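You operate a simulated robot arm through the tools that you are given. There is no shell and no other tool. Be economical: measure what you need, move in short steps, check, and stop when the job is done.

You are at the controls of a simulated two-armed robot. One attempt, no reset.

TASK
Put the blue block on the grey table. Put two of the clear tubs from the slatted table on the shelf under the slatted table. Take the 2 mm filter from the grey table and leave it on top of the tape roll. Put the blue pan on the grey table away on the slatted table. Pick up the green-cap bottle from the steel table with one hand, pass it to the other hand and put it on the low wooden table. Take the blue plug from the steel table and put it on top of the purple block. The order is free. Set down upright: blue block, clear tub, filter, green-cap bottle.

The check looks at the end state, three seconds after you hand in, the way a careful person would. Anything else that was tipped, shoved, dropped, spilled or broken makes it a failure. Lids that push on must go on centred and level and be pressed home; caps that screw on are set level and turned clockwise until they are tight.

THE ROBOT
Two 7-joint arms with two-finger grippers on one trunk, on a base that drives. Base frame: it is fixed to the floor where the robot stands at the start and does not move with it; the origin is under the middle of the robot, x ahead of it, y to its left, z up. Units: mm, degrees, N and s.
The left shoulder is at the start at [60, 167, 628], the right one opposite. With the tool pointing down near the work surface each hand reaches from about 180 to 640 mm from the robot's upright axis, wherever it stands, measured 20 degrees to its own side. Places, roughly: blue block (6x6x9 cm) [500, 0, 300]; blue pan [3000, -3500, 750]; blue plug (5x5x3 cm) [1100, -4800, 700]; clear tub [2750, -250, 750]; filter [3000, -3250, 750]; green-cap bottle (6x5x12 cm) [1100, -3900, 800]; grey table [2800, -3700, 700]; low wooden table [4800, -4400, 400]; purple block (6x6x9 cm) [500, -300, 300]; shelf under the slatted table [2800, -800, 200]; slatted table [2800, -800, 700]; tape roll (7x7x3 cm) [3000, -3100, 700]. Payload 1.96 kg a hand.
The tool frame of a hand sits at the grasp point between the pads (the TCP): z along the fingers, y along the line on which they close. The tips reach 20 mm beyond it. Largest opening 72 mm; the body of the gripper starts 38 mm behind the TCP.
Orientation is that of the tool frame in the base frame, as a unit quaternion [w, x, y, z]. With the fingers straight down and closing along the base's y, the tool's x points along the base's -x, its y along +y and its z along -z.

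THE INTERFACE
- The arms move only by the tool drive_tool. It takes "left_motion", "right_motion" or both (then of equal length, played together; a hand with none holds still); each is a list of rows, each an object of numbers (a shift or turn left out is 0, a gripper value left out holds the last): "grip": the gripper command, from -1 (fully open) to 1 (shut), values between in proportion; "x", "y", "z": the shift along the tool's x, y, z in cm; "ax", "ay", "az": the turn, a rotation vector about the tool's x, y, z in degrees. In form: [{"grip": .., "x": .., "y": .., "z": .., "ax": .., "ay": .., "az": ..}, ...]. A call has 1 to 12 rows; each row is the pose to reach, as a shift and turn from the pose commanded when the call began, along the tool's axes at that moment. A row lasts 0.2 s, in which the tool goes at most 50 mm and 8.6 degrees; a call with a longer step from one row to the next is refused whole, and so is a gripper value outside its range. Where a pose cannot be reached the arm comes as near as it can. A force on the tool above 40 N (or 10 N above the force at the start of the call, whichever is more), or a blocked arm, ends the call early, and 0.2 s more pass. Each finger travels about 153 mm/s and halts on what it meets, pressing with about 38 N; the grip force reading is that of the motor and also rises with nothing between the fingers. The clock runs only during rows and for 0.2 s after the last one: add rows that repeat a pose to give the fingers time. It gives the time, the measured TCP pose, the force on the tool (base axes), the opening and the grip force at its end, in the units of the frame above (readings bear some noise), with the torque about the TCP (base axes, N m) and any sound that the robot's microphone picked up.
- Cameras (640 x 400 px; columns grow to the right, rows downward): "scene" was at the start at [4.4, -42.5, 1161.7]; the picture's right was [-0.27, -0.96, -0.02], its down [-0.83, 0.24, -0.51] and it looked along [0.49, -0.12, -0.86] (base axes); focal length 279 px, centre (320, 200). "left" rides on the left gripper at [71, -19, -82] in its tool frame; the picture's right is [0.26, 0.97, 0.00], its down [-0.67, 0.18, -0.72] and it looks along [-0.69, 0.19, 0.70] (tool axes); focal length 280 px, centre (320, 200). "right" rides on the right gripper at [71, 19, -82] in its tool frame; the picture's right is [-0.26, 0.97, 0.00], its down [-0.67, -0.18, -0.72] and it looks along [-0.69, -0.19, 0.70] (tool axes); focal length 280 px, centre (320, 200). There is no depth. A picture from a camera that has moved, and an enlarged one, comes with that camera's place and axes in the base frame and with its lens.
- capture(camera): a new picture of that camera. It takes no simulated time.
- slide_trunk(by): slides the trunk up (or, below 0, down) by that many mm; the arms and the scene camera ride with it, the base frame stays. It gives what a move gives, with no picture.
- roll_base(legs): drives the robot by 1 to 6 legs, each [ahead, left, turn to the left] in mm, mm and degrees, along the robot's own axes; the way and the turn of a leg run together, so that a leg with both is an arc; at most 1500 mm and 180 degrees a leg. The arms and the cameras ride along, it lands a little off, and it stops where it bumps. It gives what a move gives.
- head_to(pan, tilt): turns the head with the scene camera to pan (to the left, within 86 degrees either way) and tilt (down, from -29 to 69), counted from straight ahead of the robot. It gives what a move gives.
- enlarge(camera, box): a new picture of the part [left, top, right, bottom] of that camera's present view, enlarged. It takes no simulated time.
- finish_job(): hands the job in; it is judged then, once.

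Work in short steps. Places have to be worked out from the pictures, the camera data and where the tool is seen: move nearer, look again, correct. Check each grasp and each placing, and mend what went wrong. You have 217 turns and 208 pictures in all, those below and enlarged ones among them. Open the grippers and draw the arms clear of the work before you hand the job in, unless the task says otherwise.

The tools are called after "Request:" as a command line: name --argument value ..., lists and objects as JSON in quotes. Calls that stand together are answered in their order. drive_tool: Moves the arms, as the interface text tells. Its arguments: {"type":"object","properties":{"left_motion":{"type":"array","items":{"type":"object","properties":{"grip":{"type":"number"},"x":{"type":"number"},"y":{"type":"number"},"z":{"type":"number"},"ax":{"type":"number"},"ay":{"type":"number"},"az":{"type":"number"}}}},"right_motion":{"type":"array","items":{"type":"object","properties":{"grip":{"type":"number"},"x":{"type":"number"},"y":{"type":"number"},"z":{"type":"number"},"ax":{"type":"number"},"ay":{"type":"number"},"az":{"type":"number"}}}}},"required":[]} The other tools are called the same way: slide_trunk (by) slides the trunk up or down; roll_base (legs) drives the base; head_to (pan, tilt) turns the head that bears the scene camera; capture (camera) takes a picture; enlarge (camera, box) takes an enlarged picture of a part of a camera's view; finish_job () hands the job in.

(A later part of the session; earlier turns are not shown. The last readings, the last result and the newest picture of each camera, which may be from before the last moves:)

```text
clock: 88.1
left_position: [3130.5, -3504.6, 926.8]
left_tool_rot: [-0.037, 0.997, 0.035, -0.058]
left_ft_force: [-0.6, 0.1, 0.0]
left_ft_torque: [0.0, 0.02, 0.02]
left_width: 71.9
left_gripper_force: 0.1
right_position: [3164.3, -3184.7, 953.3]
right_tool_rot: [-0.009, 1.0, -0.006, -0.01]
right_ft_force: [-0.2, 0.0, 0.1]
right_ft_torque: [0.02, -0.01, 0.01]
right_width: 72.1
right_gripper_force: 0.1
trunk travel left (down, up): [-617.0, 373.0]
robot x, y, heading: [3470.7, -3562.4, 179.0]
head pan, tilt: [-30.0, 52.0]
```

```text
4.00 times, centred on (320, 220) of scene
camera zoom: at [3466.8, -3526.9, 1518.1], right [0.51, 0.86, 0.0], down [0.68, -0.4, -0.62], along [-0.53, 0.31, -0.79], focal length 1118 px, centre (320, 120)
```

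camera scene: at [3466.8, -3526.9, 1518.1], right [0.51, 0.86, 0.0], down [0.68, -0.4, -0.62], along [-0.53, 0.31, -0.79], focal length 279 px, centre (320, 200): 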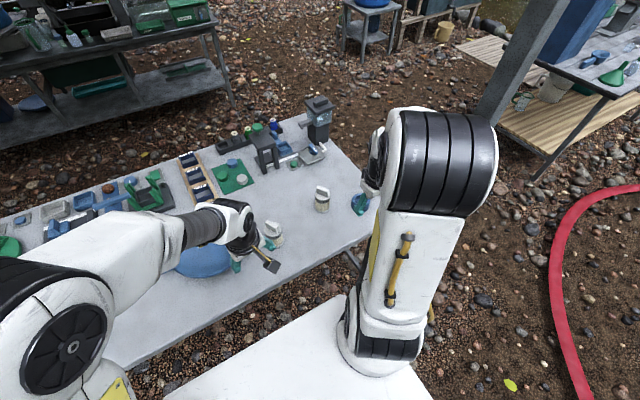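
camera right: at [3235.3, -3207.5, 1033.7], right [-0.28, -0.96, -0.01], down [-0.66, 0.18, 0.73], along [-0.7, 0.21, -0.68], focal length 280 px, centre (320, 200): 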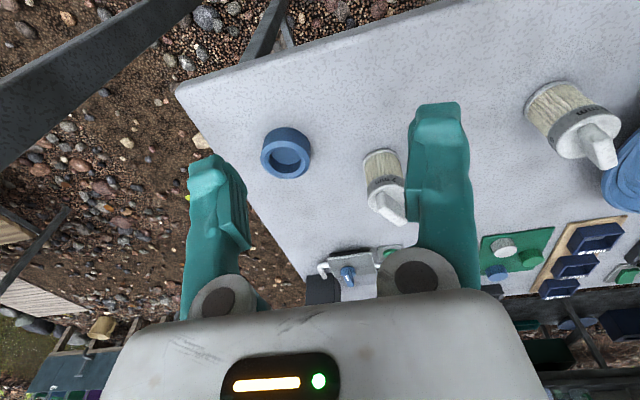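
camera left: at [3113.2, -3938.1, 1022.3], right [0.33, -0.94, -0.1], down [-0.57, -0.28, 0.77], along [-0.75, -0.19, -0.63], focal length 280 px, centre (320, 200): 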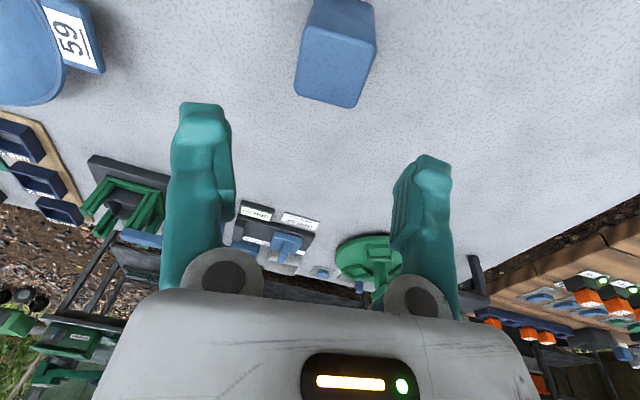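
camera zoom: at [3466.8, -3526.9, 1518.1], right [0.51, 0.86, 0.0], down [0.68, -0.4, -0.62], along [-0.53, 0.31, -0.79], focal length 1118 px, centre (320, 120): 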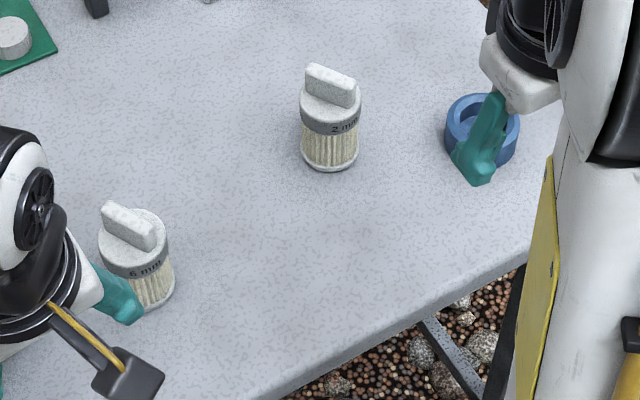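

The northern jar is the 2 mm filter (the other is 6 mm). It has a flat grip bar on top. I move the right hand nearer, above it, and turn so the fingers close across the bar.

Request:
drive_tool --right_motion '[{"grip": -1, "x": -4, "y": 0.7, "az": -7}, {"x": -8, "y": 1.4, "az": -14}, {"x": -12, "y": 2.1, "az": -21}, {"x": -15, "y": 2.8, "az": -28}, {"x": -17, "y": 3.2, "az": -35}, {"x": -17, "y": 3.2, "az": -35}]'

Request:
capture --camera "right"

Request:
capture --camera "scene"

```text
clock: 89.5
left_position: [3130.1, -3505.8, 927.7]
left_tool_rot: [-0.038, 0.997, 0.034, -0.058]
left_ft_force: [-0.5, 0.3, 0.6]
left_ft_torque: [0.0, 0.0, -0.03]
left_width: 72.0
left_gripper_force: 0.1
right_position: [3003.5, -3212.4, 955.7]
right_tool_rot: [-0.01, 0.964, 0.264, -0.007]
right_ft_force: [1.2, 0.1, 1.3]
right_ft_torque: [0.02, 0.05, 0.0]
right_width: 71.6
right_gripper_force: 0.0
right hand out of reach, approached as far as the arm can: row 5, 6
trunk travel left (down, up): [-617.0, 373.0]
robot x, y, heading: [3471.7, -3566.0, 179.4]
head pan, tilt: [-30.0, 52.0]
```

```text
172 pictures are left
camera right: at [3074.8, -3195.7, 1036.9], right [0.27, -0.96, -0.02], down [-0.66, -0.2, 0.72], along [-0.7, -0.18, -0.69], focal length 280 px, centre (320, 200)
```

right: 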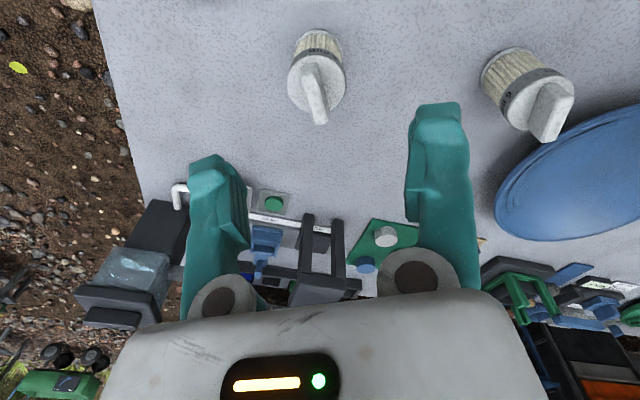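

```text
171 pictures are left
camera scene: at [3466.8, -3526.8, 1518.1], right [0.51, 0.86, 0.0], down [0.68, -0.4, -0.62], along [-0.53, 0.32, -0.79], focal length 279 px, centre (320, 200)
```

scene: 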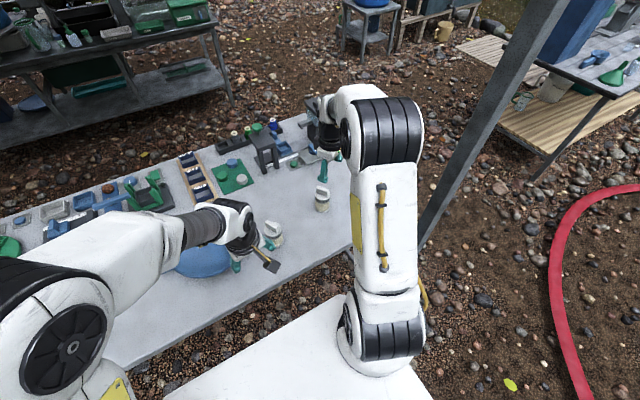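

The bar runs nearly along the fingers' x, good. The arm is near its reach limit, so I move the base 60 mm ahead and 60 mm right and lower the trunk slightly... checking after.

Request:
roll_base --legs '[[60, -50, 0]]'

Request:
capture --camera "right"

Request:
enlarge --camera "scene" --box '[240, 140, 400, 240]'

```text
clock: 90.5
left_position: [3069.1, -3453.7, 926.6]
left_tool_rot: [-0.036, 0.997, 0.035, -0.057]
left_ft_force: [-0.1, 0.4, -0.6]
left_ft_torque: [-0.04, -0.03, 0.01]
left_width: 72.1
left_gripper_force: 0.0
right_position: [2944.2, -3160.3, 956.6]
right_tool_rot: [-0.011, 0.964, 0.264, -0.006]
right_ft_force: [0.3, 0.0, 0.4]
right_ft_torque: [0.0, -0.04, 0.01]
right_width: 71.8
right_gripper_force: 0.0
trunk travel left (down, up): [-617.0, 373.0]
robot x, y, heading: [3416.9, -3509.5, 179.0]
head pan, tilt: [-30.0, 52.0]
```

```text
170 pictures are left
camera right: at [3015.8, -3143.6, 1036.3], right [0.27, -0.96, -0.02], down [-0.66, -0.2, 0.72], along [-0.7, -0.18, -0.69], focal length 280 px, centre (320, 200)
```

right: 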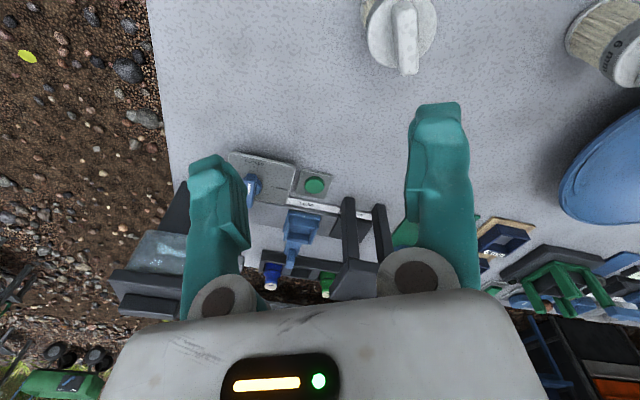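

```text
4.00 times, centred on (320, 190) of scene
camera zoom: at [3406.9, -3474.6, 1518.0], right [0.51, 0.86, 0.0], down [0.68, -0.4, -0.61], along [-0.53, 0.31, -0.79], focal length 1118 px, centre (320, 240)
```

zoom: 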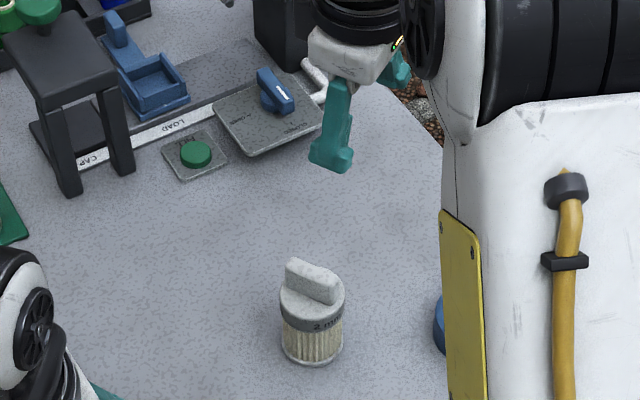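

Triangulated: filter axis ≈[2965, -3218], lid z≈783, bar along the tool's x. I shift -1.1 cm x, +6.1 cm y in tool axes and go down 8 cm, then look.

Request:
drive_tool --right_motion '[{"grip": -0.4, "x": -0.5, "y": 3}, {"x": -1.1, "y": 6.1}, {"x": -1.1, "y": 6.1, "z": 4}, {"x": -1.1, "y": 6.1, "z": 8}, {"x": -1.1, "y": 6.1, "z": 9}, {"x": -1.1, "y": 6.1, "z": 9}]'

Request:
capture --camera "right"

Request:
enlarge --camera "scene" --box '[240, 170, 400, 270]'

```text
clock: 91.9
left_position: [3070.7, -3454.8, 926.3]
left_tool_rot: [-0.037, 0.997, 0.035, -0.057]
left_ft_force: [0.2, -0.1, 0.4]
left_ft_torque: [0.02, 0.02, 0.0]
left_width: 72.2
left_gripper_force: 0.0
right_position: [2964.7, -3217.6, 865.1]
right_tool_rot: [-0.011, 0.965, 0.263, -0.006]
right_ft_force: [0.8, 0.8, -0.2]
right_ft_torque: [-0.01, -0.01, 0.01]
right_width: 50.3
right_gripper_force: 0.0
trunk travel left (down, up): [-617.0, 373.0]
robot x, y, heading: [3411.8, -3514.9, 179.0]
head pan, tilt: [-30.0, 52.0]
```

```text
168 pictures are left
camera right: at [3036.8, -3200.7, 945.6], right [0.27, -0.96, -0.02], down [-0.66, -0.2, 0.72], along [-0.7, -0.18, -0.69], focal length 280 px, centre (320, 200)
```

right: 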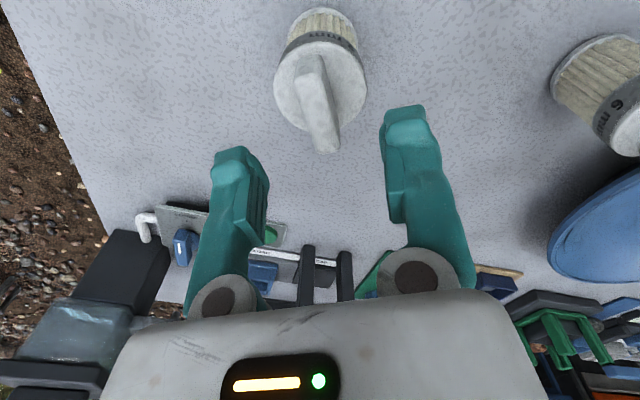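

```text
4.00 times, centred on (320, 220) of scene
camera zoom: at [3408.2, -3475.7, 1518.1], right [0.51, 0.86, 0.0], down [0.68, -0.4, -0.62], along [-0.53, 0.32, -0.79], focal length 1118 px, centre (320, 120)
```

zoom: 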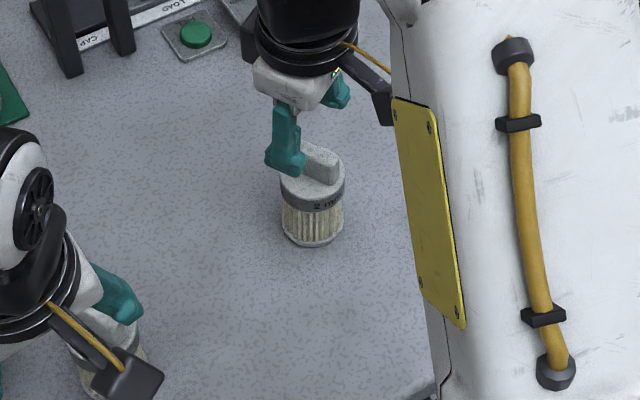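

Aligned over the bar. I lower 5 cm to z≈815 (tips ≈795) and check the gap to the lid.

Request:
drive_tool --right_motion '[{"grip": -0.4, "z": 2.5}, {"z": 4.5}, {"z": 5}, {"z": 5}]'

Request:
capture --camera "right"

Request:
enlarge --camera "scene" --box '[280, 190, 360, 240]'

```text
clock: 92.9
left_position: [3069.5, -3453.1, 927.7]
left_tool_rot: [-0.037, 0.997, 0.035, -0.058]
left_ft_force: [0.1, 0.2, -0.1]
left_ft_torque: [0.01, -0.03, 0.01]
left_width: 72.2
left_gripper_force: 0.1
right_position: [2964.0, -3217.2, 814.5]
right_tool_rot: [-0.011, 0.964, 0.264, -0.007]
right_ft_force: [0.5, 0.2, 0.1]
right_ft_torque: [0.0, -0.02, -0.01]
right_width: 50.3
right_gripper_force: 0.0
trunk travel left (down, up): [-617.0, 373.0]
robot x, y, heading: [3414.6, -3505.6, 179.1]
head pan, tilt: [-30.0, 52.0]
```

```text
166 pictures are left
camera right: at [3035.2, -3199.6, 895.3], right [0.27, -0.96, -0.02], down [-0.66, -0.2, 0.72], along [-0.7, -0.18, -0.69], focal length 280 px, centre (320, 200)
```

right: 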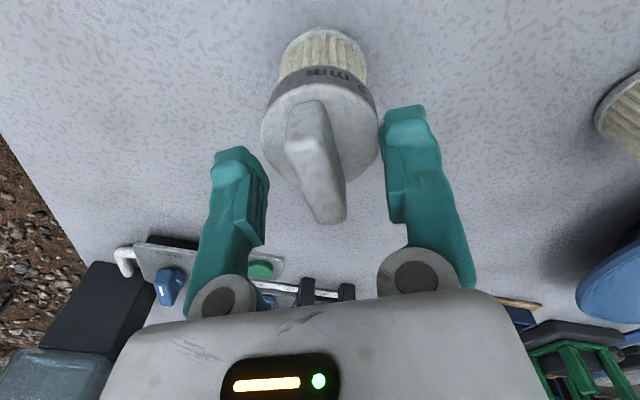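

```text
8.00 times, centred on (320, 215) of scene
camera zoom: at [3408.2, -3475.7, 1518.1], right [0.51, 0.86, 0.0], down [0.68, -0.4, -0.62], along [-0.53, 0.32, -0.79], focal length 2235 px, centre (320, 80)
```

zoom: 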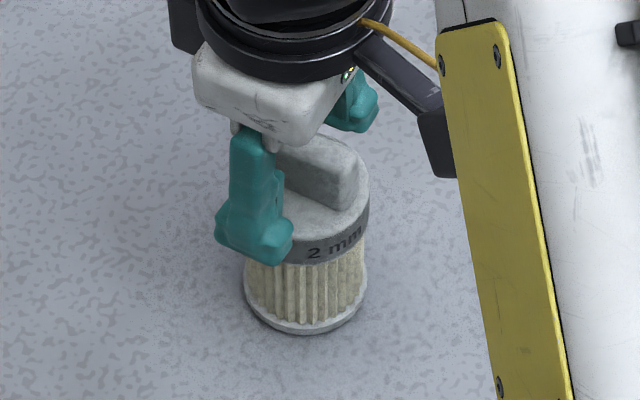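

Bar top ≈802, lid ≈782; tips are at 795. I lower 0.9 cm more and close.

Request:
drive_tool --right_motion '[{"grip": -0.4, "z": 0.5}, {"z": 0.9}, {"z": 0.9, "grip": 0.3}, {"z": 0.9, "grip": 1}, {"z": 0.9, "grip": 1}, {"z": 0.9, "grip": 1}]'

Request:
capture --camera "right"

```text
clock: 93.7
left_position: [3074.5, -3456.5, 929.3]
left_tool_rot: [-0.039, 0.997, 0.034, -0.059]
left_ft_force: [1.3, 0.0, 0.1]
left_ft_torque: [-0.01, -0.04, -0.01]
left_width: 72.2
left_gripper_force: 0.1
right_position: [2960.6, -3214.8, 814.4]
right_tool_rot: [-0.019, 0.964, 0.264, -0.016]
right_ft_force: [4.7, -3.1, 43.7]
right_ft_torque: [0.68, 0.11, -0.08]
right_width: 33.2
right_gripper_force: 37.8
trunk travel left (down, up): [-617.0, 373.0]
robot x, y, heading: [3417.0, -3510.5, 179.1]
head pan, tilt: [-30.0, 52.0]
stopped in row 3 (right hand): the force on the tool passed its limit at 49 N (the readings are from after the stop); the commanded pose is now the measured one
```

```text
164 pictures are left
camera right: at [3033.9, -3199.6, 893.9], right [0.27, -0.96, -0.04], down [-0.64, -0.21, 0.74], along [-0.72, -0.17, -0.67], focal length 280 px, centre (320, 200)
```

right: 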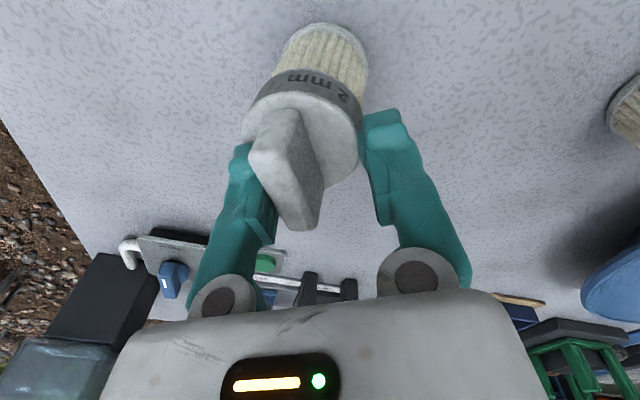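

The tips met the lid at z≈795, so lid is higher than judged. I rise 0.5 cm to relieve and then close on the bar.

Request:
drive_tool --right_motion '[{"z": -0.3, "grip": 0}, {"z": -0.5, "grip": 0}]'

Request:
capture --camera "right"

Request:
enlarge --camera "scene" --box '[280, 190, 360, 240]'

```text
clock: 94.3
left_position: [3072.8, -3454.7, 928.7]
left_tool_rot: [-0.038, 0.997, 0.034, -0.058]
left_ft_force: [0.1, -0.5, 0.1]
left_ft_torque: [0.0, 0.01, 0.01]
left_width: 71.9
left_gripper_force: 0.0
right_position: [2960.9, -3216.1, 815.1]
right_tool_rot: [-0.016, 0.964, 0.264, -0.013]
right_ft_force: [-0.1, -1.8, 20.7]
right_ft_torque: [0.32, 0.15, 0.05]
right_width: 34.7
right_gripper_force: 0.1
trunk travel left (down, up): [-617.0, 373.0]
robot x, y, heading: [3412.8, -3511.5, 179.2]
head pan, tilt: [-30.0, 52.0]
```

```text
163 pictures are left
camera right: at [3034.1, -3198.7, 894.9], right [0.26, -0.96, -0.03], down [-0.65, -0.2, 0.73], along [-0.71, -0.17, -0.68], focal length 280 px, centre (320, 200)
```

right: 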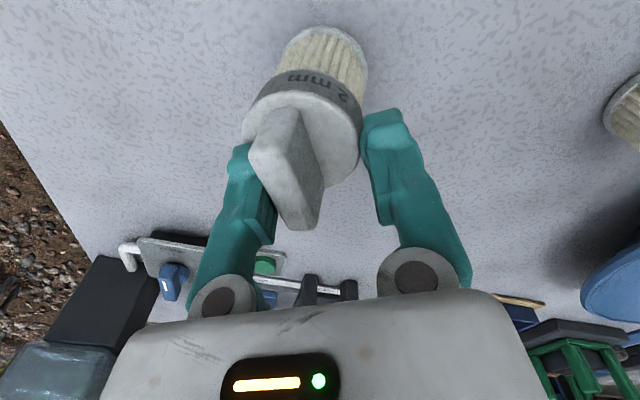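

```text
8.00 times, centred on (320, 215) of scene
camera zoom: at [3410.7, -3477.7, 1517.9], right [0.51, 0.86, 0.0], down [0.68, -0.4, -0.62], along [-0.53, 0.32, -0.79], focal length 2235 px, centre (320, 80)
```

zoom: 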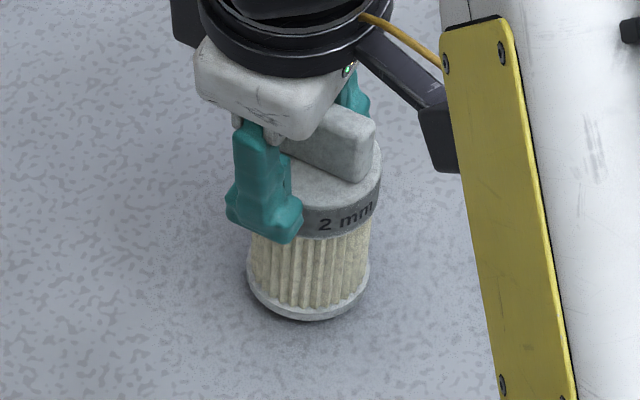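

Still pushing and the filter leans a little. I open the fingers and rise 1.5 cm so it settles, then look.

Request:
drive_tool --right_motion '[{"grip": -0.4}, {"grip": -0.5, "z": -0.3}, {"grip": -0.5, "z": -1}, {"grip": -0.5, "z": -1.5}]'

Request:
capture --camera "right"

Request:
enlarge --camera "scene" --box '[280, 190, 360, 240]'

```text
clock: 95.3
left_position: [3072.0, -3453.6, 927.6]
left_tool_rot: [-0.037, 0.997, 0.035, -0.058]
left_ft_force: [0.1, 0.9, -1.1]
left_ft_torque: [0.01, -0.02, 0.01]
left_width: 72.0
left_gripper_force: 0.1
right_position: [2961.2, -3215.2, 829.2]
right_tool_rot: [-0.016, 0.964, 0.264, -0.013]
right_ft_force: [0.2, 0.5, -0.1]
right_ft_torque: [0.01, -0.01, 0.02]
right_width: 53.9
right_gripper_force: 0.2
trunk travel left (down, up): [-617.0, 373.0]
robot x, y, heading: [3415.0, -3508.7, 179.1]
head pan, tilt: [-30.0, 52.0]
```

```text
161 pictures are left
camera right: at [3033.1, -3198.3, 908.7], right [0.26, -0.96, -0.03], down [-0.65, -0.2, 0.73], along [-0.71, -0.17, -0.68], focal length 280 px, centre (320, 200)
```

right: 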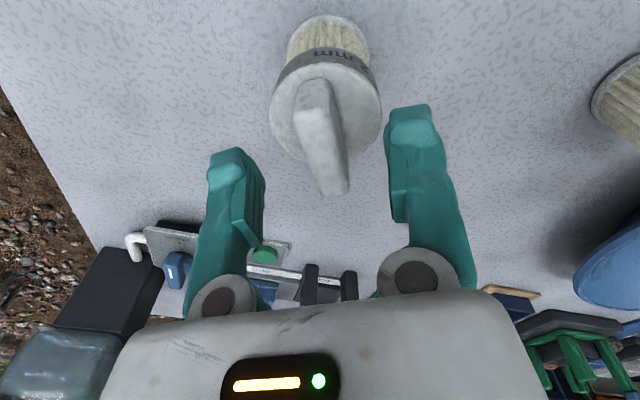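

```text
8.00 times, centred on (320, 215) of scene
camera zoom: at [3408.2, -3475.7, 1518.0], right [0.51, 0.86, 0.0], down [0.68, -0.4, -0.62], along [-0.53, 0.32, -0.79], focal length 2235 px, centre (320, 80)
```

zoom: 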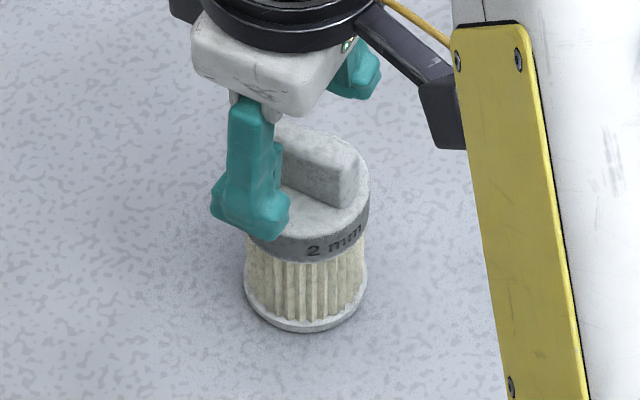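

The filter is upright again. I go down 1.2 cm (tips just above the lid) and close on the bar.

Request:
drive_tool --right_motion '[{"grip": -0.4, "z": 0.7}, {"z": 1.1}, {"z": 1.1, "grip": 0}, {"z": 1.1, "grip": 0.4}, {"z": 1.1, "grip": 1}, {"z": 1.1, "grip": 1}, {"z": 1.1, "grip": 1}]'

Request:
capture --camera "right"

Request:
enlarge --camera "scene" --box '[280, 190, 360, 240]'

```text
clock: 96.9
left_position: [3070.7, -3454.2, 928.2]
left_tool_rot: [-0.037, 0.997, 0.035, -0.057]
left_ft_force: [0.0, 0.1, -0.9]
left_ft_torque: [0.02, -0.03, 0.01]
left_width: 71.9
left_gripper_force: 0.1
right_position: [2959.0, -3214.9, 817.3]
right_tool_rot: [-0.015, 0.964, 0.263, -0.012]
right_ft_force: [0.4, -0.1, -0.6]
right_ft_torque: [0.0, 0.01, 0.0]
right_width: 12.9
right_gripper_force: 38.4
trunk travel left (down, up): [-617.0, 373.0]
robot x, y, heading: [3410.8, -3509.7, 179.0]
head pan, tilt: [-30.0, 52.0]
```

```text
159 pictures are left
camera right: at [3032.5, -3197.8, 898.1], right [0.26, -0.96, -0.03], down [-0.65, -0.2, 0.73], along [-0.71, -0.17, -0.68], focal length 280 px, centre (320, 200)
```

right: 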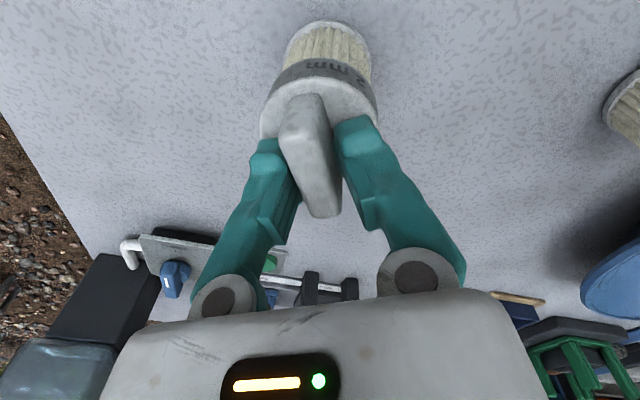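

```text
8.00 times, centred on (320, 215) of scene
camera zoom: at [3408.1, -3475.6, 1518.1], right [0.51, 0.86, 0.0], down [0.68, -0.4, -0.62], along [-0.53, 0.32, -0.79], focal length 2235 px, centre (320, 80)
```

zoom: 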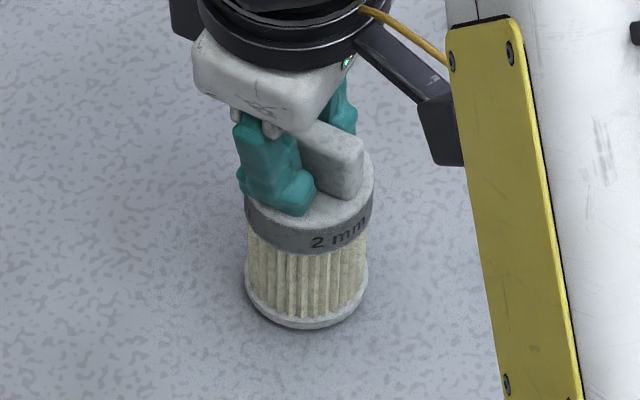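

The bar is gripped (12.9 mm, 38 N). I lift 7 cm and move towards the tape ring at ≈[3050, -3110], then look.

Request:
drive_tool --right_motion '[{"grip": 1, "z": -3}, {"z": -7}, {"x": 4, "y": -1.5, "z": -8}, {"x": 8, "y": -3, "z": -8}, {"x": 10, "y": -3.8, "z": -8}, {"x": 10, "y": -3.8, "z": -8}]'

Request:
capture --camera "right"

Request:
capture --camera "scene"

```text
clock: 98.3
left_position: [3070.2, -3454.5, 927.5]
left_tool_rot: [-0.037, 0.997, 0.034, -0.057]
left_ft_force: [0.0, 0.1, 0.3]
left_ft_torque: [0.01, -0.01, 0.02]
left_width: 72.0
left_gripper_force: 0.2
right_position: [3028.5, -3133.6, 897.6]
right_tool_rot: [-0.015, 0.964, 0.264, -0.013]
right_ft_force: [0.3, -0.6, -1.5]
right_ft_torque: [-0.03, 0.01, 0.0]
right_width: 12.9
right_gripper_force: 38.1
trunk travel left (down, up): [-617.0, 373.0]
robot x, y, heading: [3411.4, -3508.6, 178.9]
head pan, tilt: [-30.0, 52.0]
```

```text
157 pictures are left
camera right: at [3102.1, -3116.0, 978.0], right [0.26, -0.96, -0.03], down [-0.65, -0.2, 0.73], along [-0.71, -0.17, -0.68], focal length 280 px, centre (320, 200)
```

right: 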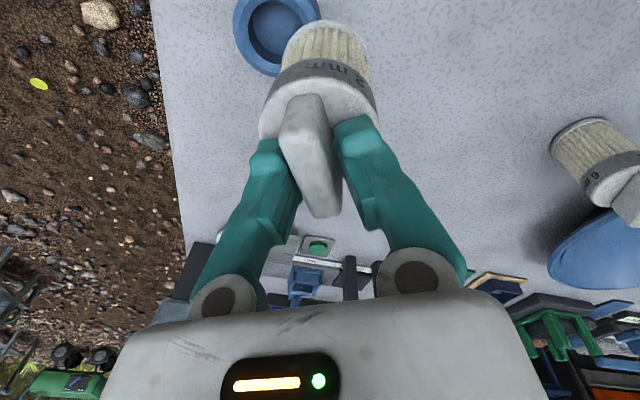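

```text
156 pictures are left
camera scene: at [3408.0, -3475.7, 1518.1], right [0.51, 0.86, 0.0], down [0.68, -0.4, -0.62], along [-0.53, 0.32, -0.79], focal length 279 px, centre (320, 200)
```

scene: 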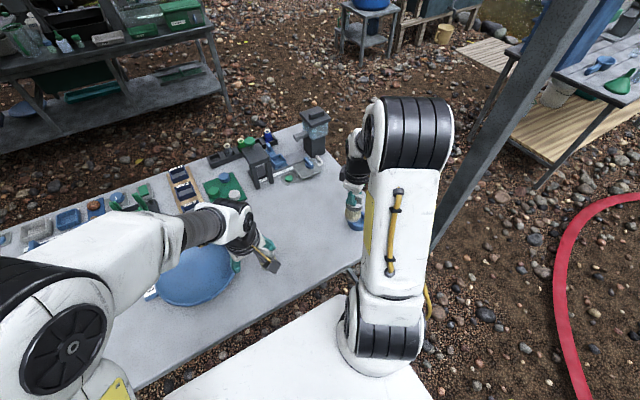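

Ring centre ≈[3030, -3095]; the right camera view is blocked by the filter when above it. I turn the left hand to look north so its camera gives me a side view.

Request:
drive_tool --left_motion '[{"az": 8}, {"az": 16}, {"az": 24}, {"az": 32}, {"az": 40}, {"az": 48}, {"az": 56}, {"az": 64}, {"az": 72}, {"az": 72}]'

Request:
capture --camera "left"

```text
clock: 100.5
left_position: [3071.2, -3454.7, 927.3]
left_tool_rot: [0.003, 0.827, -0.559, -0.067]
left_ft_force: [-0.8, 1.0, -0.6]
left_ft_torque: [-0.01, -0.01, -0.02]
left_width: 72.0
left_gripper_force: 0.0
right_position: [3028.7, -3133.4, 897.9]
right_tool_rot: [-0.016, 0.964, 0.264, -0.012]
right_ft_force: [-0.4, -0.7, 0.2]
right_ft_torque: [0.01, 0.01, -0.02]
right_width: 13.0
right_gripper_force: 38.0
trunk travel left (down, up): [-617.0, 373.0]
robot x, y, heading: [3416.0, -3509.2, 179.3]
head pan, tilt: [-30.0, 52.0]
```

```text
155 pictures are left
camera left: at [3123.8, -3518.1, 998.3], right [-0.8, -0.6, 0.05], down [-0.33, 0.5, 0.8], along [-0.51, 0.62, -0.6], focal length 280 px, centre (320, 200)
```

left: 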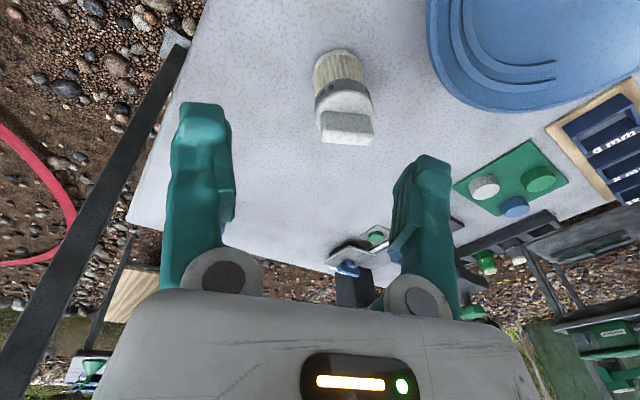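

The view needs ~30° more turn to include the ring; I turn further.

Request:
drive_tool --left_motion '[{"az": 8}, {"az": 16}, {"az": 24}, {"az": 32}, {"az": 38}, {"az": 38}]'

Request:
capture --camera "left"

```text
clock: 101.9
left_position: [3070.1, -3452.9, 926.5]
left_tool_rot: [-0.025, -0.6, 0.797, 0.063]
left_ft_force: [0.3, 0.5, 0.7]
left_ft_torque: [-0.03, -0.01, 0.01]
left_width: 71.9
left_gripper_force: 0.1
right_position: [3028.9, -3133.1, 897.4]
right_tool_rot: [-0.016, 0.964, 0.264, -0.013]
right_ft_force: [0.5, 0.4, -1.9]
right_ft_torque: [-0.02, -0.03, -0.04]
right_width: 12.8
right_gripper_force: 38.1
trunk travel left (down, up): [-617.0, 373.0]
robot x, y, heading: [3415.5, -3510.6, 179.1]
head pan, tilt: [-30.0, 52.0]
```

```text
154 pictures are left
camera left: at [3078.5, -3532.7, 1002.7], right [-0.99, 0.01, 0.12], down [0.1, 0.65, 0.76], along [-0.07, 0.76, -0.64], focal length 280 px, centre (320, 200)
```

left: 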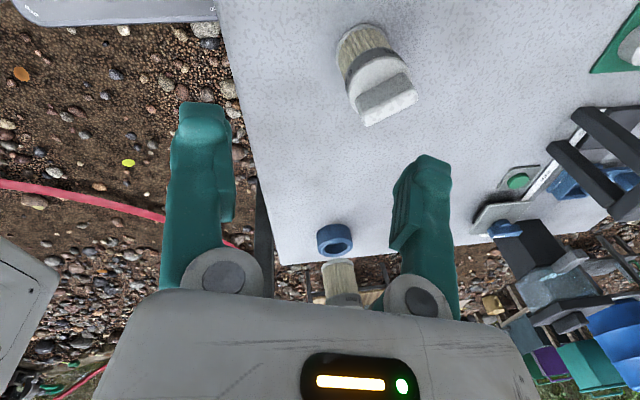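

Now ring and held filter are visible. Enlarge.

Request:
enlarge --camera "left" --box '[280, 215, 400, 315]'

```text
4.00 times, centred on (340, 265) of left
camera zoom: at [3078.5, -3532.7, 1002.7], right [-0.99, 0.01, 0.12], down [0.1, 0.65, 0.76], along [-0.07, 0.76, -0.64], focal length 1122 px, centre (240, -60)
```

zoom: 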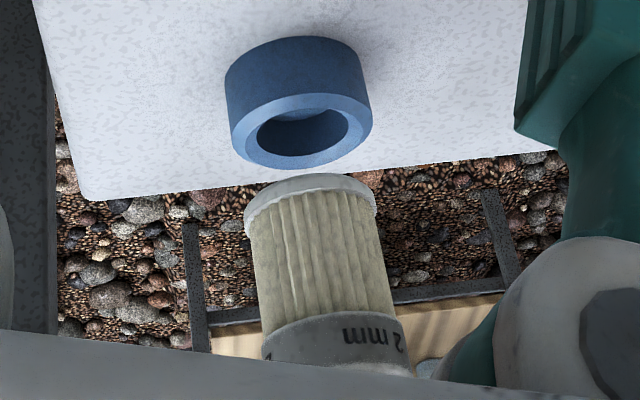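

From this side view: ring top ≈z 750 at [3026, -3094]; held filter axis ≈[3030, -3130], table ≈722. I shift by (-6, +33) mm and look again.

Request:
drive_tool --right_motion '[{"grip": 1, "x": 0.6, "y": -1.6}, {"x": 1.16, "y": -3.15}, {"x": 1.16, "y": -3.15, "z": 2}, {"x": 1.16, "y": -3.15, "z": 2}]'

Request:
enlarge --camera "left" --box '[280, 215, 400, 315]'

Request:
capture --camera "right"

```text
clock: 102.9
left_position: [3071.7, -3453.3, 927.8]
left_tool_rot: [-0.027, -0.6, 0.797, 0.063]
left_ft_force: [-0.5, -0.7, 0.0]
left_ft_torque: [-0.05, -0.03, 0.02]
left_width: 71.9
left_gripper_force: 0.0
right_position: [3022.8, -3100.4, 878.9]
right_tool_rot: [-0.016, 0.964, 0.264, -0.012]
right_ft_force: [0.2, 0.5, -1.1]
right_ft_torque: [0.02, -0.03, -0.01]
right_width: 13.0
right_gripper_force: 38.3
trunk travel left (down, up): [-617.0, 373.0]
robot x, y, heading: [3414.2, -3511.3, 179.1]
head pan, tilt: [-30.0, 52.0]
```

```text
4.00 times, centred on (340, 265) of left
camera zoom: at [3078.9, -3532.9, 1002.8], right [-0.99, 0.01, 0.12], down [0.1, 0.65, 0.76], along [-0.07, 0.76, -0.64], focal length 1122 px, centre (240, -60)
```

zoom: 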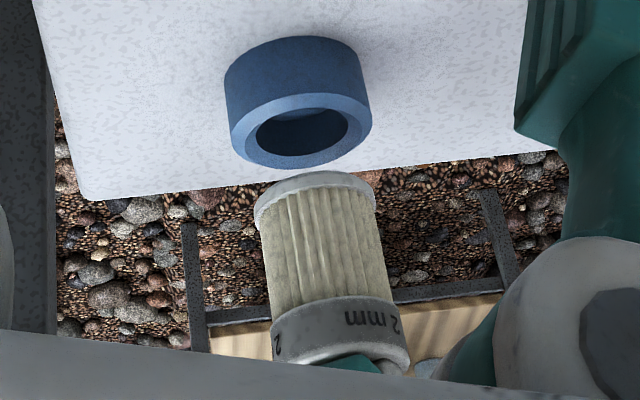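

```text
151 pictures are left
camera right: at [3095.8, -3082.3, 959.1], right [0.26, -0.96, -0.03], down [-0.65, -0.2, 0.73], along [-0.71, -0.17, -0.68], focal length 280 px, centre (320, 200)
```

right: 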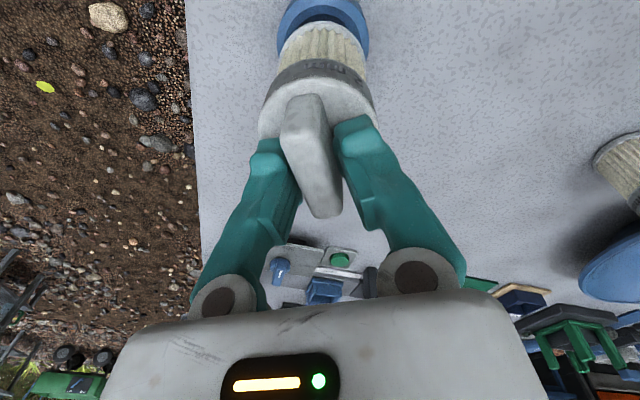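

Projecting the filter straight down puts it on the ring centre. I lower 2.4 cm and check.

Request:
drive_tool --right_motion '[{"grip": 1, "z": 1.2}, {"z": 2.4}, {"z": 2.4}]'

Request:
enlarge --camera "left" --box '[280, 215, 400, 315]'

Request:
enlarge --camera "right" --box '[240, 0, 400, 100]'

```text
clock: 103.7
left_position: [3071.2, -3454.1, 926.2]
left_tool_rot: [-0.026, -0.6, 0.797, 0.062]
left_ft_force: [-0.8, -0.4, 0.2]
left_ft_torque: [-0.02, -0.04, 0.04]
left_width: 72.0
left_gripper_force: 0.2
right_position: [3021.1, -3098.8, 854.3]
right_tool_rot: [-0.016, 0.964, 0.264, -0.012]
right_ft_force: [1.1, 0.3, -1.0]
right_ft_torque: [-0.01, 0.02, -0.03]
right_width: 12.7
right_gripper_force: 38.1
trunk travel left (down, up): [-617.0, 373.0]
robot x, y, heading: [3413.2, -3514.1, 179.1]
head pan, tilt: [-30.0, 52.0]
```

```text
4.00 times, centred on (340, 265) of left
camera zoom: at [3078.7, -3532.8, 1002.7], right [-0.99, 0.01, 0.12], down [0.1, 0.65, 0.76], along [-0.07, 0.76, -0.64], focal length 1122 px, centre (240, -60)
```

zoom: 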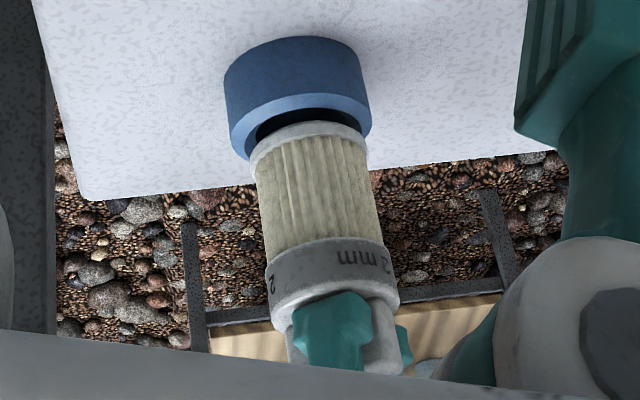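

```text
4.00 times, centred on (320, 50) of right
camera zoom: at [3094.4, -3082.2, 935.2], right [0.26, -0.96, -0.03], down [-0.65, -0.2, 0.73], along [-0.71, -0.17, -0.68], focal length 1122 px, centre (320, 800)
```

zoom: 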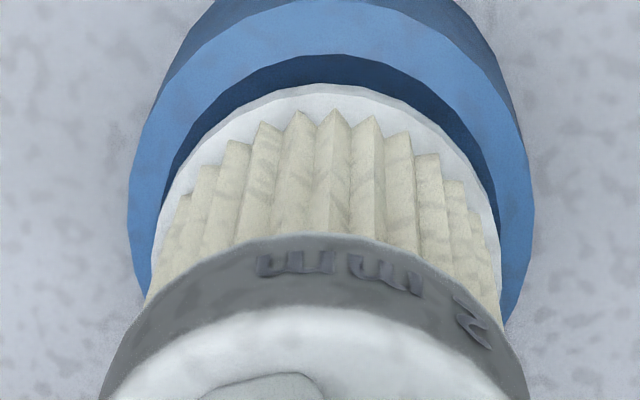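

Nearly there: margin is ~5 mm, so I lower another 0.5 cm and re-check both views before contact.

Request:
drive_tool --right_motion '[{"grip": 1, "z": 0.3}, {"z": 0.5}, {"z": 0.5}]'

Request:
enlarge --camera "left" --box '[300, 225, 380, 275]'

Request:
enlarge --camera "right" --box '[240, 0, 400, 100]'

```text
clock: 104.5
left_position: [3069.7, -3453.8, 927.1]
left_tool_rot: [-0.026, -0.6, 0.797, 0.063]
left_ft_force: [0.6, 0.7, 0.3]
left_ft_torque: [-0.01, 0.02, -0.03]
left_width: 71.9
left_gripper_force: 0.0
right_position: [3021.2, -3099.4, 850.7]
right_tool_rot: [-0.016, 0.964, 0.264, -0.013]
right_ft_force: [-0.5, 0.0, -1.2]
right_ft_torque: [-0.04, 0.0, 0.01]
right_width: 13.0
right_gripper_force: 38.2
trunk travel left (down, up): [-617.0, 373.0]
robot x, y, heading: [3413.5, -3512.7, 179.1]
head pan, tilt: [-30.0, 52.0]
```

```text
8.00 times, centred on (340, 250) of left
camera zoom: at [3078.6, -3532.7, 1002.6], right [-0.99, 0.01, 0.12], down [0.1, 0.65, 0.76], along [-0.07, 0.76, -0.64], focal length 2243 px, centre (160, -200)
```

zoom: 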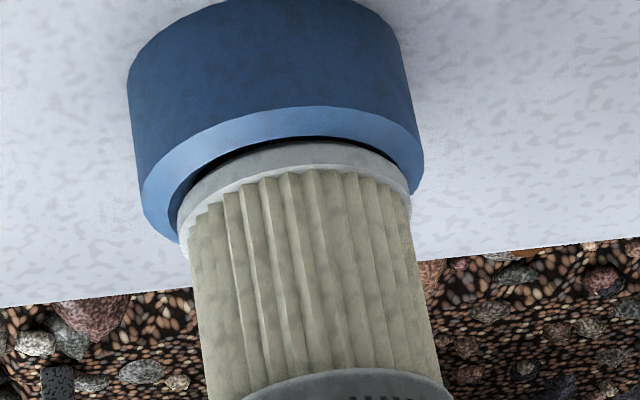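

```text
4.00 times, centred on (320, 50) of right
camera zoom: at [3094.3, -3082.1, 929.7], right [0.26, -0.96, -0.03], down [-0.65, -0.2, 0.73], along [-0.71, -0.17, -0.68], focal length 1122 px, centre (320, 800)
```

zoom: 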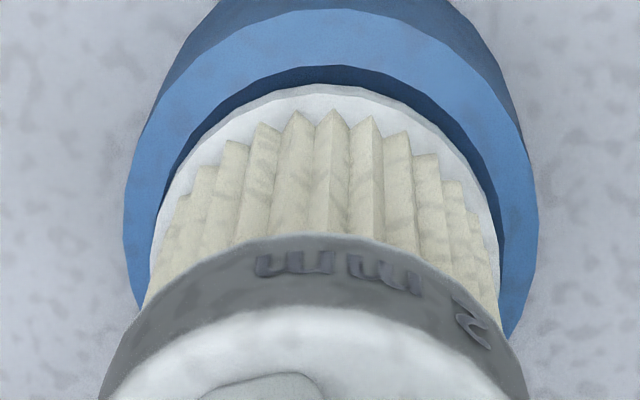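

Both views say the filter should go a few mm to +x. I shift +4 mm in x and look again.

Request:
drive_tool --right_motion '[{"grip": 1, "x": 0.35, "y": 0.2}, {"x": 0.35, "y": 0.2, "z": 0.15}, {"x": 0.35, "y": 0.2, "z": 0.15}]'

Request:
enlarge --camera "left" --box '[300, 225, 380, 275]'

Request:
enlarge --camera "right" --box '[240, 0, 400, 100]'

```text
clock: 105.3
left_position: [3069.4, -3454.6, 927.4]
left_tool_rot: [-0.025, -0.6, 0.797, 0.063]
left_ft_force: [0.6, -0.7, -0.1]
left_ft_torque: [-0.01, 0.01, 0.0]
left_width: 71.9
left_gripper_force: 0.0
right_position: [3023.6, -3099.4, 848.8]
right_tool_rot: [-0.015, 0.964, 0.264, -0.012]
right_ft_force: [0.6, -0.4, -1.3]
right_ft_torque: [-0.01, 0.0, 0.01]
right_width: 12.9
right_gripper_force: 37.9
trunk travel left (down, up): [-617.0, 373.0]
robot x, y, heading: [3414.1, -3513.2, 179.2]
head pan, tilt: [-30.0, 52.0]
```

```text
8.00 times, centred on (340, 250) of left
camera zoom: at [3078.7, -3532.7, 1002.7], right [-0.99, 0.01, 0.12], down [0.1, 0.65, 0.76], along [-0.07, 0.76, -0.64], focal length 2243 px, centre (160, -200)
```

zoom: 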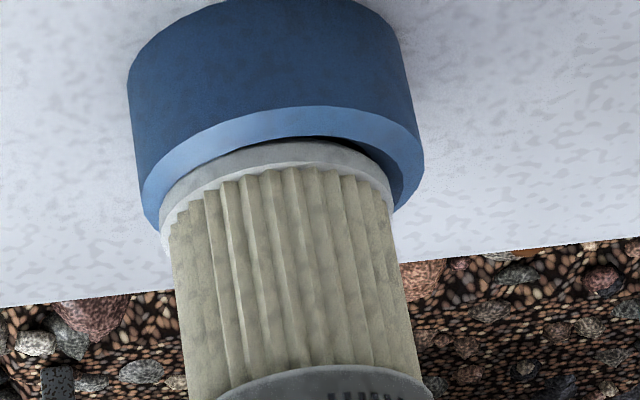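

```text
4.00 times, centred on (320, 50) of right
camera zoom: at [3098.4, -3081.6, 928.3], right [0.26, -0.96, -0.03], down [-0.65, -0.2, 0.73], along [-0.71, -0.17, -0.68], focal length 1122 px, centre (320, 800)
```

zoom: 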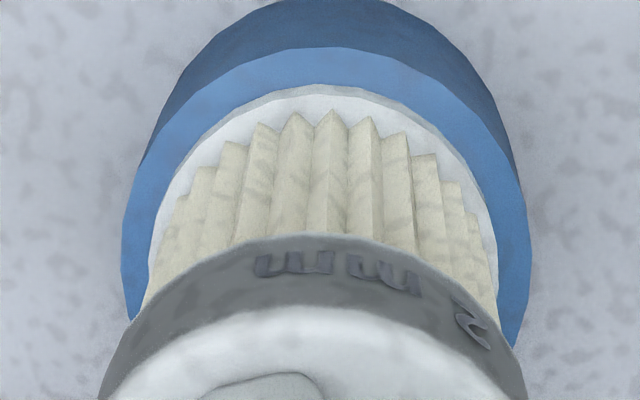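

Well centred now in both views. I lower in 1–2 mm steps until contact.

Request:
drive_tool --right_motion '[{"grip": 1, "x": -0.05, "z": 0.15}, {"x": -0.05, "z": 0.3}, {"x": -0.05, "z": 0.4}, {"x": -0.05, "z": 0.4}]'

Request:
enlarge --camera "left" --box '[300, 225, 380, 275]'

```text
clock: 106.3
left_position: [3072.1, -3455.9, 928.6]
left_tool_rot: [-0.025, -0.6, 0.797, 0.065]
left_ft_force: [-0.1, 0.1, -0.4]
left_ft_torque: [0.01, -0.01, -0.02]
left_width: 72.1
left_gripper_force: 0.0
right_position: [3024.6, -3099.9, 846.8]
right_tool_rot: [-0.018, 0.964, 0.264, -0.014]
right_ft_force: [-1.5, 2.3, 27.5]
right_ft_torque: [0.23, -0.21, -0.04]
right_width: 12.8
right_gripper_force: 38.5
trunk travel left (down, up): [-617.0, 373.0]
robot x, y, heading: [3414.0, -3510.5, 179.0]
head pan, tilt: [-30.0, 52.0]
```

```text
8.00 times, centred on (340, 250) of left
camera zoom: at [3080.2, -3534.1, 1003.5], right [-0.99, 0.01, 0.12], down [0.1, 0.65, 0.76], along [-0.07, 0.76, -0.64], focal length 2243 px, centre (160, -200)
```

zoom: 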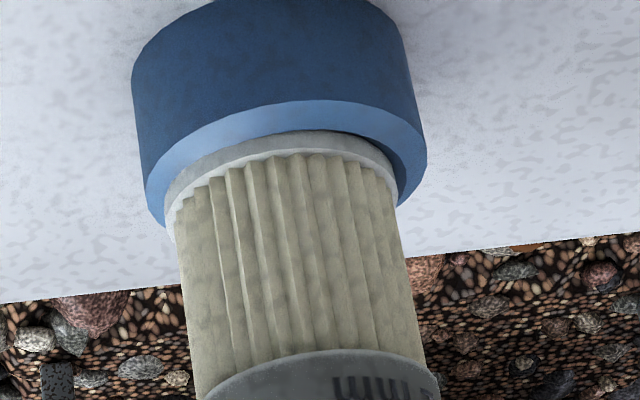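

Contact at TCP 847 as expected. Release the bar gently, then rise.

Request:
drive_tool --right_motion '[{"grip": 1, "z": -0.1}, {"z": -0.1, "grip": 0.4}, {"z": -0.1, "grip": 0}, {"z": -0.1, "grip": 0}, {"z": -2}, {"z": -5}, {"z": -8}, {"z": -8}]'

Request:
enlarge --camera "left" --box '[280, 215, 400, 315]'

Request:
capture --camera "right"

```text
clock: 108.1
left_position: [3069.5, -3454.7, 927.7]
left_tool_rot: [-0.025, -0.6, 0.797, 0.063]
left_ft_force: [-0.3, -0.1, 0.2]
left_ft_torque: [0.01, -0.02, 0.0]
left_width: 72.0
left_gripper_force: 0.0
right_position: [3027.8, -3102.3, 925.1]
right_tool_rot: [-0.016, 0.965, 0.263, -0.012]
right_ft_force: [-0.9, 0.2, 0.0]
right_ft_torque: [0.0, -0.01, 0.04]
right_width: 36.2
right_gripper_force: 0.2
trunk travel left (down, up): [-617.0, 373.0]
robot x, y, heading: [3414.6, -3511.7, 178.9]
head pan, tilt: [-30.0, 52.0]
```

```text
4.00 times, centred on (340, 265) of left
camera zoom: at [3078.5, -3532.7, 1002.6], right [-0.99, 0.01, 0.12], down [0.1, 0.65, 0.76], along [-0.07, 0.76, -0.64], focal length 1122 px, centre (240, -60)
```

zoom: 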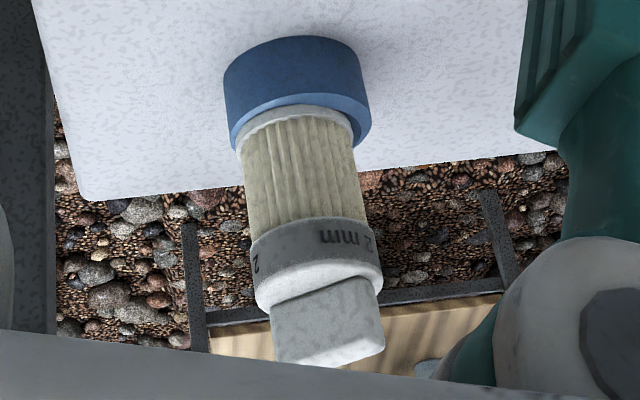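

```text
142 pictures are left
camera right: at [3100.4, -3084.2, 1004.5], right [0.26, -0.96, -0.03], down [-0.65, -0.2, 0.73], along [-0.71, -0.17, -0.68], focal length 280 px, centre (320, 200)
```

right: 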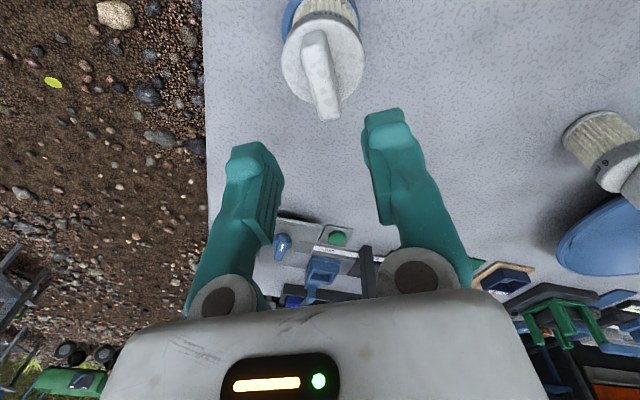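

The filter stands upright on the ring. I draw the right hand back over the near side, turn the left hand back, and look at the blue pan.

Request:
drive_tool --right_motion '[{"y": 2, "z": -2, "az": 3}, {"y": 4, "z": -4, "az": 6}, {"x": 1, "y": 6, "z": -4, "az": 9}, {"x": 3, "y": 8, "z": -4, "az": 12}, {"x": 6, "y": 10, "z": -4, "az": 15}, {"x": 9, "y": 11, "z": -4, "az": 18}, {"x": 9, "y": 11, "z": -4, "az": 21}, {"x": 9, "y": 11, "z": -4, "az": 24}, {"x": 9, "y": 11, "z": -4, "az": 27}, {"x": 9, "y": 11, "z": -4, "az": 30}, {"x": 9, "y": 11, "z": -4, "az": 30}, {"x": 9, "y": 11, "z": -4, "az": 30}]' --left_motion '[{"az": -8.5}, {"az": -17}, {"az": -25.5}, {"az": -34}, {"az": -42.5}, {"az": -51}, {"az": -59.5}, {"az": -68}, {"az": -76.5}, {"az": -85}, {"az": -93.5}, {"az": -102}]'

Request:
head_to --pan 0 --tilt 50

Request:
capture --camera "scene"

Request:
capture --camera "left"

```text
clock: 110.7
left_position: [3071.2, -3454.5, 927.6]
left_tool_rot: [-0.034, 0.997, -0.034, -0.059]
left_ft_force: [-0.1, 0.3, 0.1]
left_ft_torque: [0.0, -0.01, 0.02]
left_width: 72.2
left_gripper_force: 0.1
right_position: [3163.0, -3151.1, 958.7]
right_tool_rot: [-0.012, 1.0, 0.005, -0.017]
right_ft_force: [0.4, 0.4, 0.8]
right_ft_torque: [-0.01, 0.0, -0.04]
right_width: 36.1
right_gripper_force: 0.0
trunk travel left (down, up): [-617.0, 373.0]
robot x, y, heading: [3415.4, -3514.6, 178.9]
head pan, tilt: [-30.0, 52.0]
```

```text
clock: 111.6
left_position: [3072.0, -3454.1, 927.4]
left_tool_rot: [-0.033, 0.997, -0.035, -0.059]
left_ft_force: [0.0, 0.3, 0.1]
left_ft_torque: [0.04, 0.0, 0.03]
left_width: 72.0
left_gripper_force: 0.0
right_position: [3163.7, -3151.1, 958.2]
right_tool_rot: [-0.013, 1.0, 0.005, -0.017]
right_ft_force: [0.1, 0.0, 0.8]
right_ft_torque: [0.01, 0.0, -0.01]
right_width: 36.0
right_gripper_force: 0.2
trunk travel left (down, up): [-617.0, 373.0]
robot x, y, heading: [3416.7, -3513.2, 179.3]
head pan, tilt: [0.0, 50.0]
```

```text
141 pictures are left
camera scene: at [3395.8, -3512.9, 1520.7], right [0.02, 1.0, 0.0], down [0.77, -0.01, -0.64], along [-0.64, 0.01, -0.77], focal length 279 px, centre (320, 200)
```

scene: 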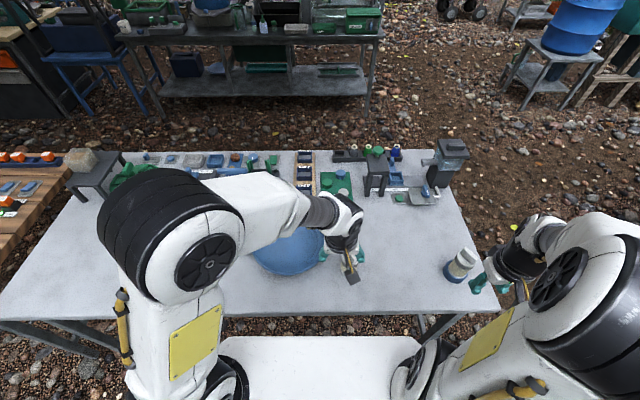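

```text
140 pictures are left
camera left: at [3152.0, -3445.1, 1000.4], right [0.19, -0.98, -0.09], down [-0.6, -0.19, 0.78], along [-0.78, -0.09, -0.62], focal length 280 px, centre (320, 200)
```

left: 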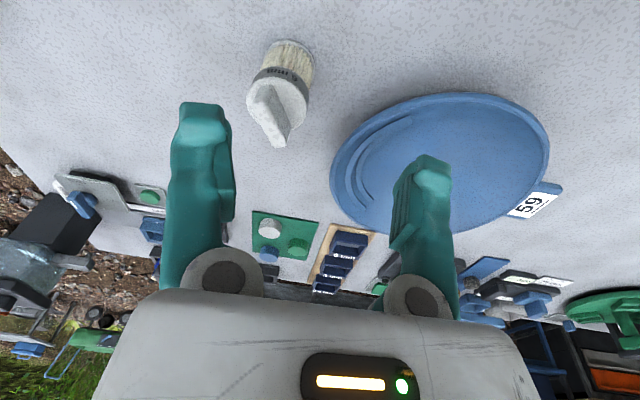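

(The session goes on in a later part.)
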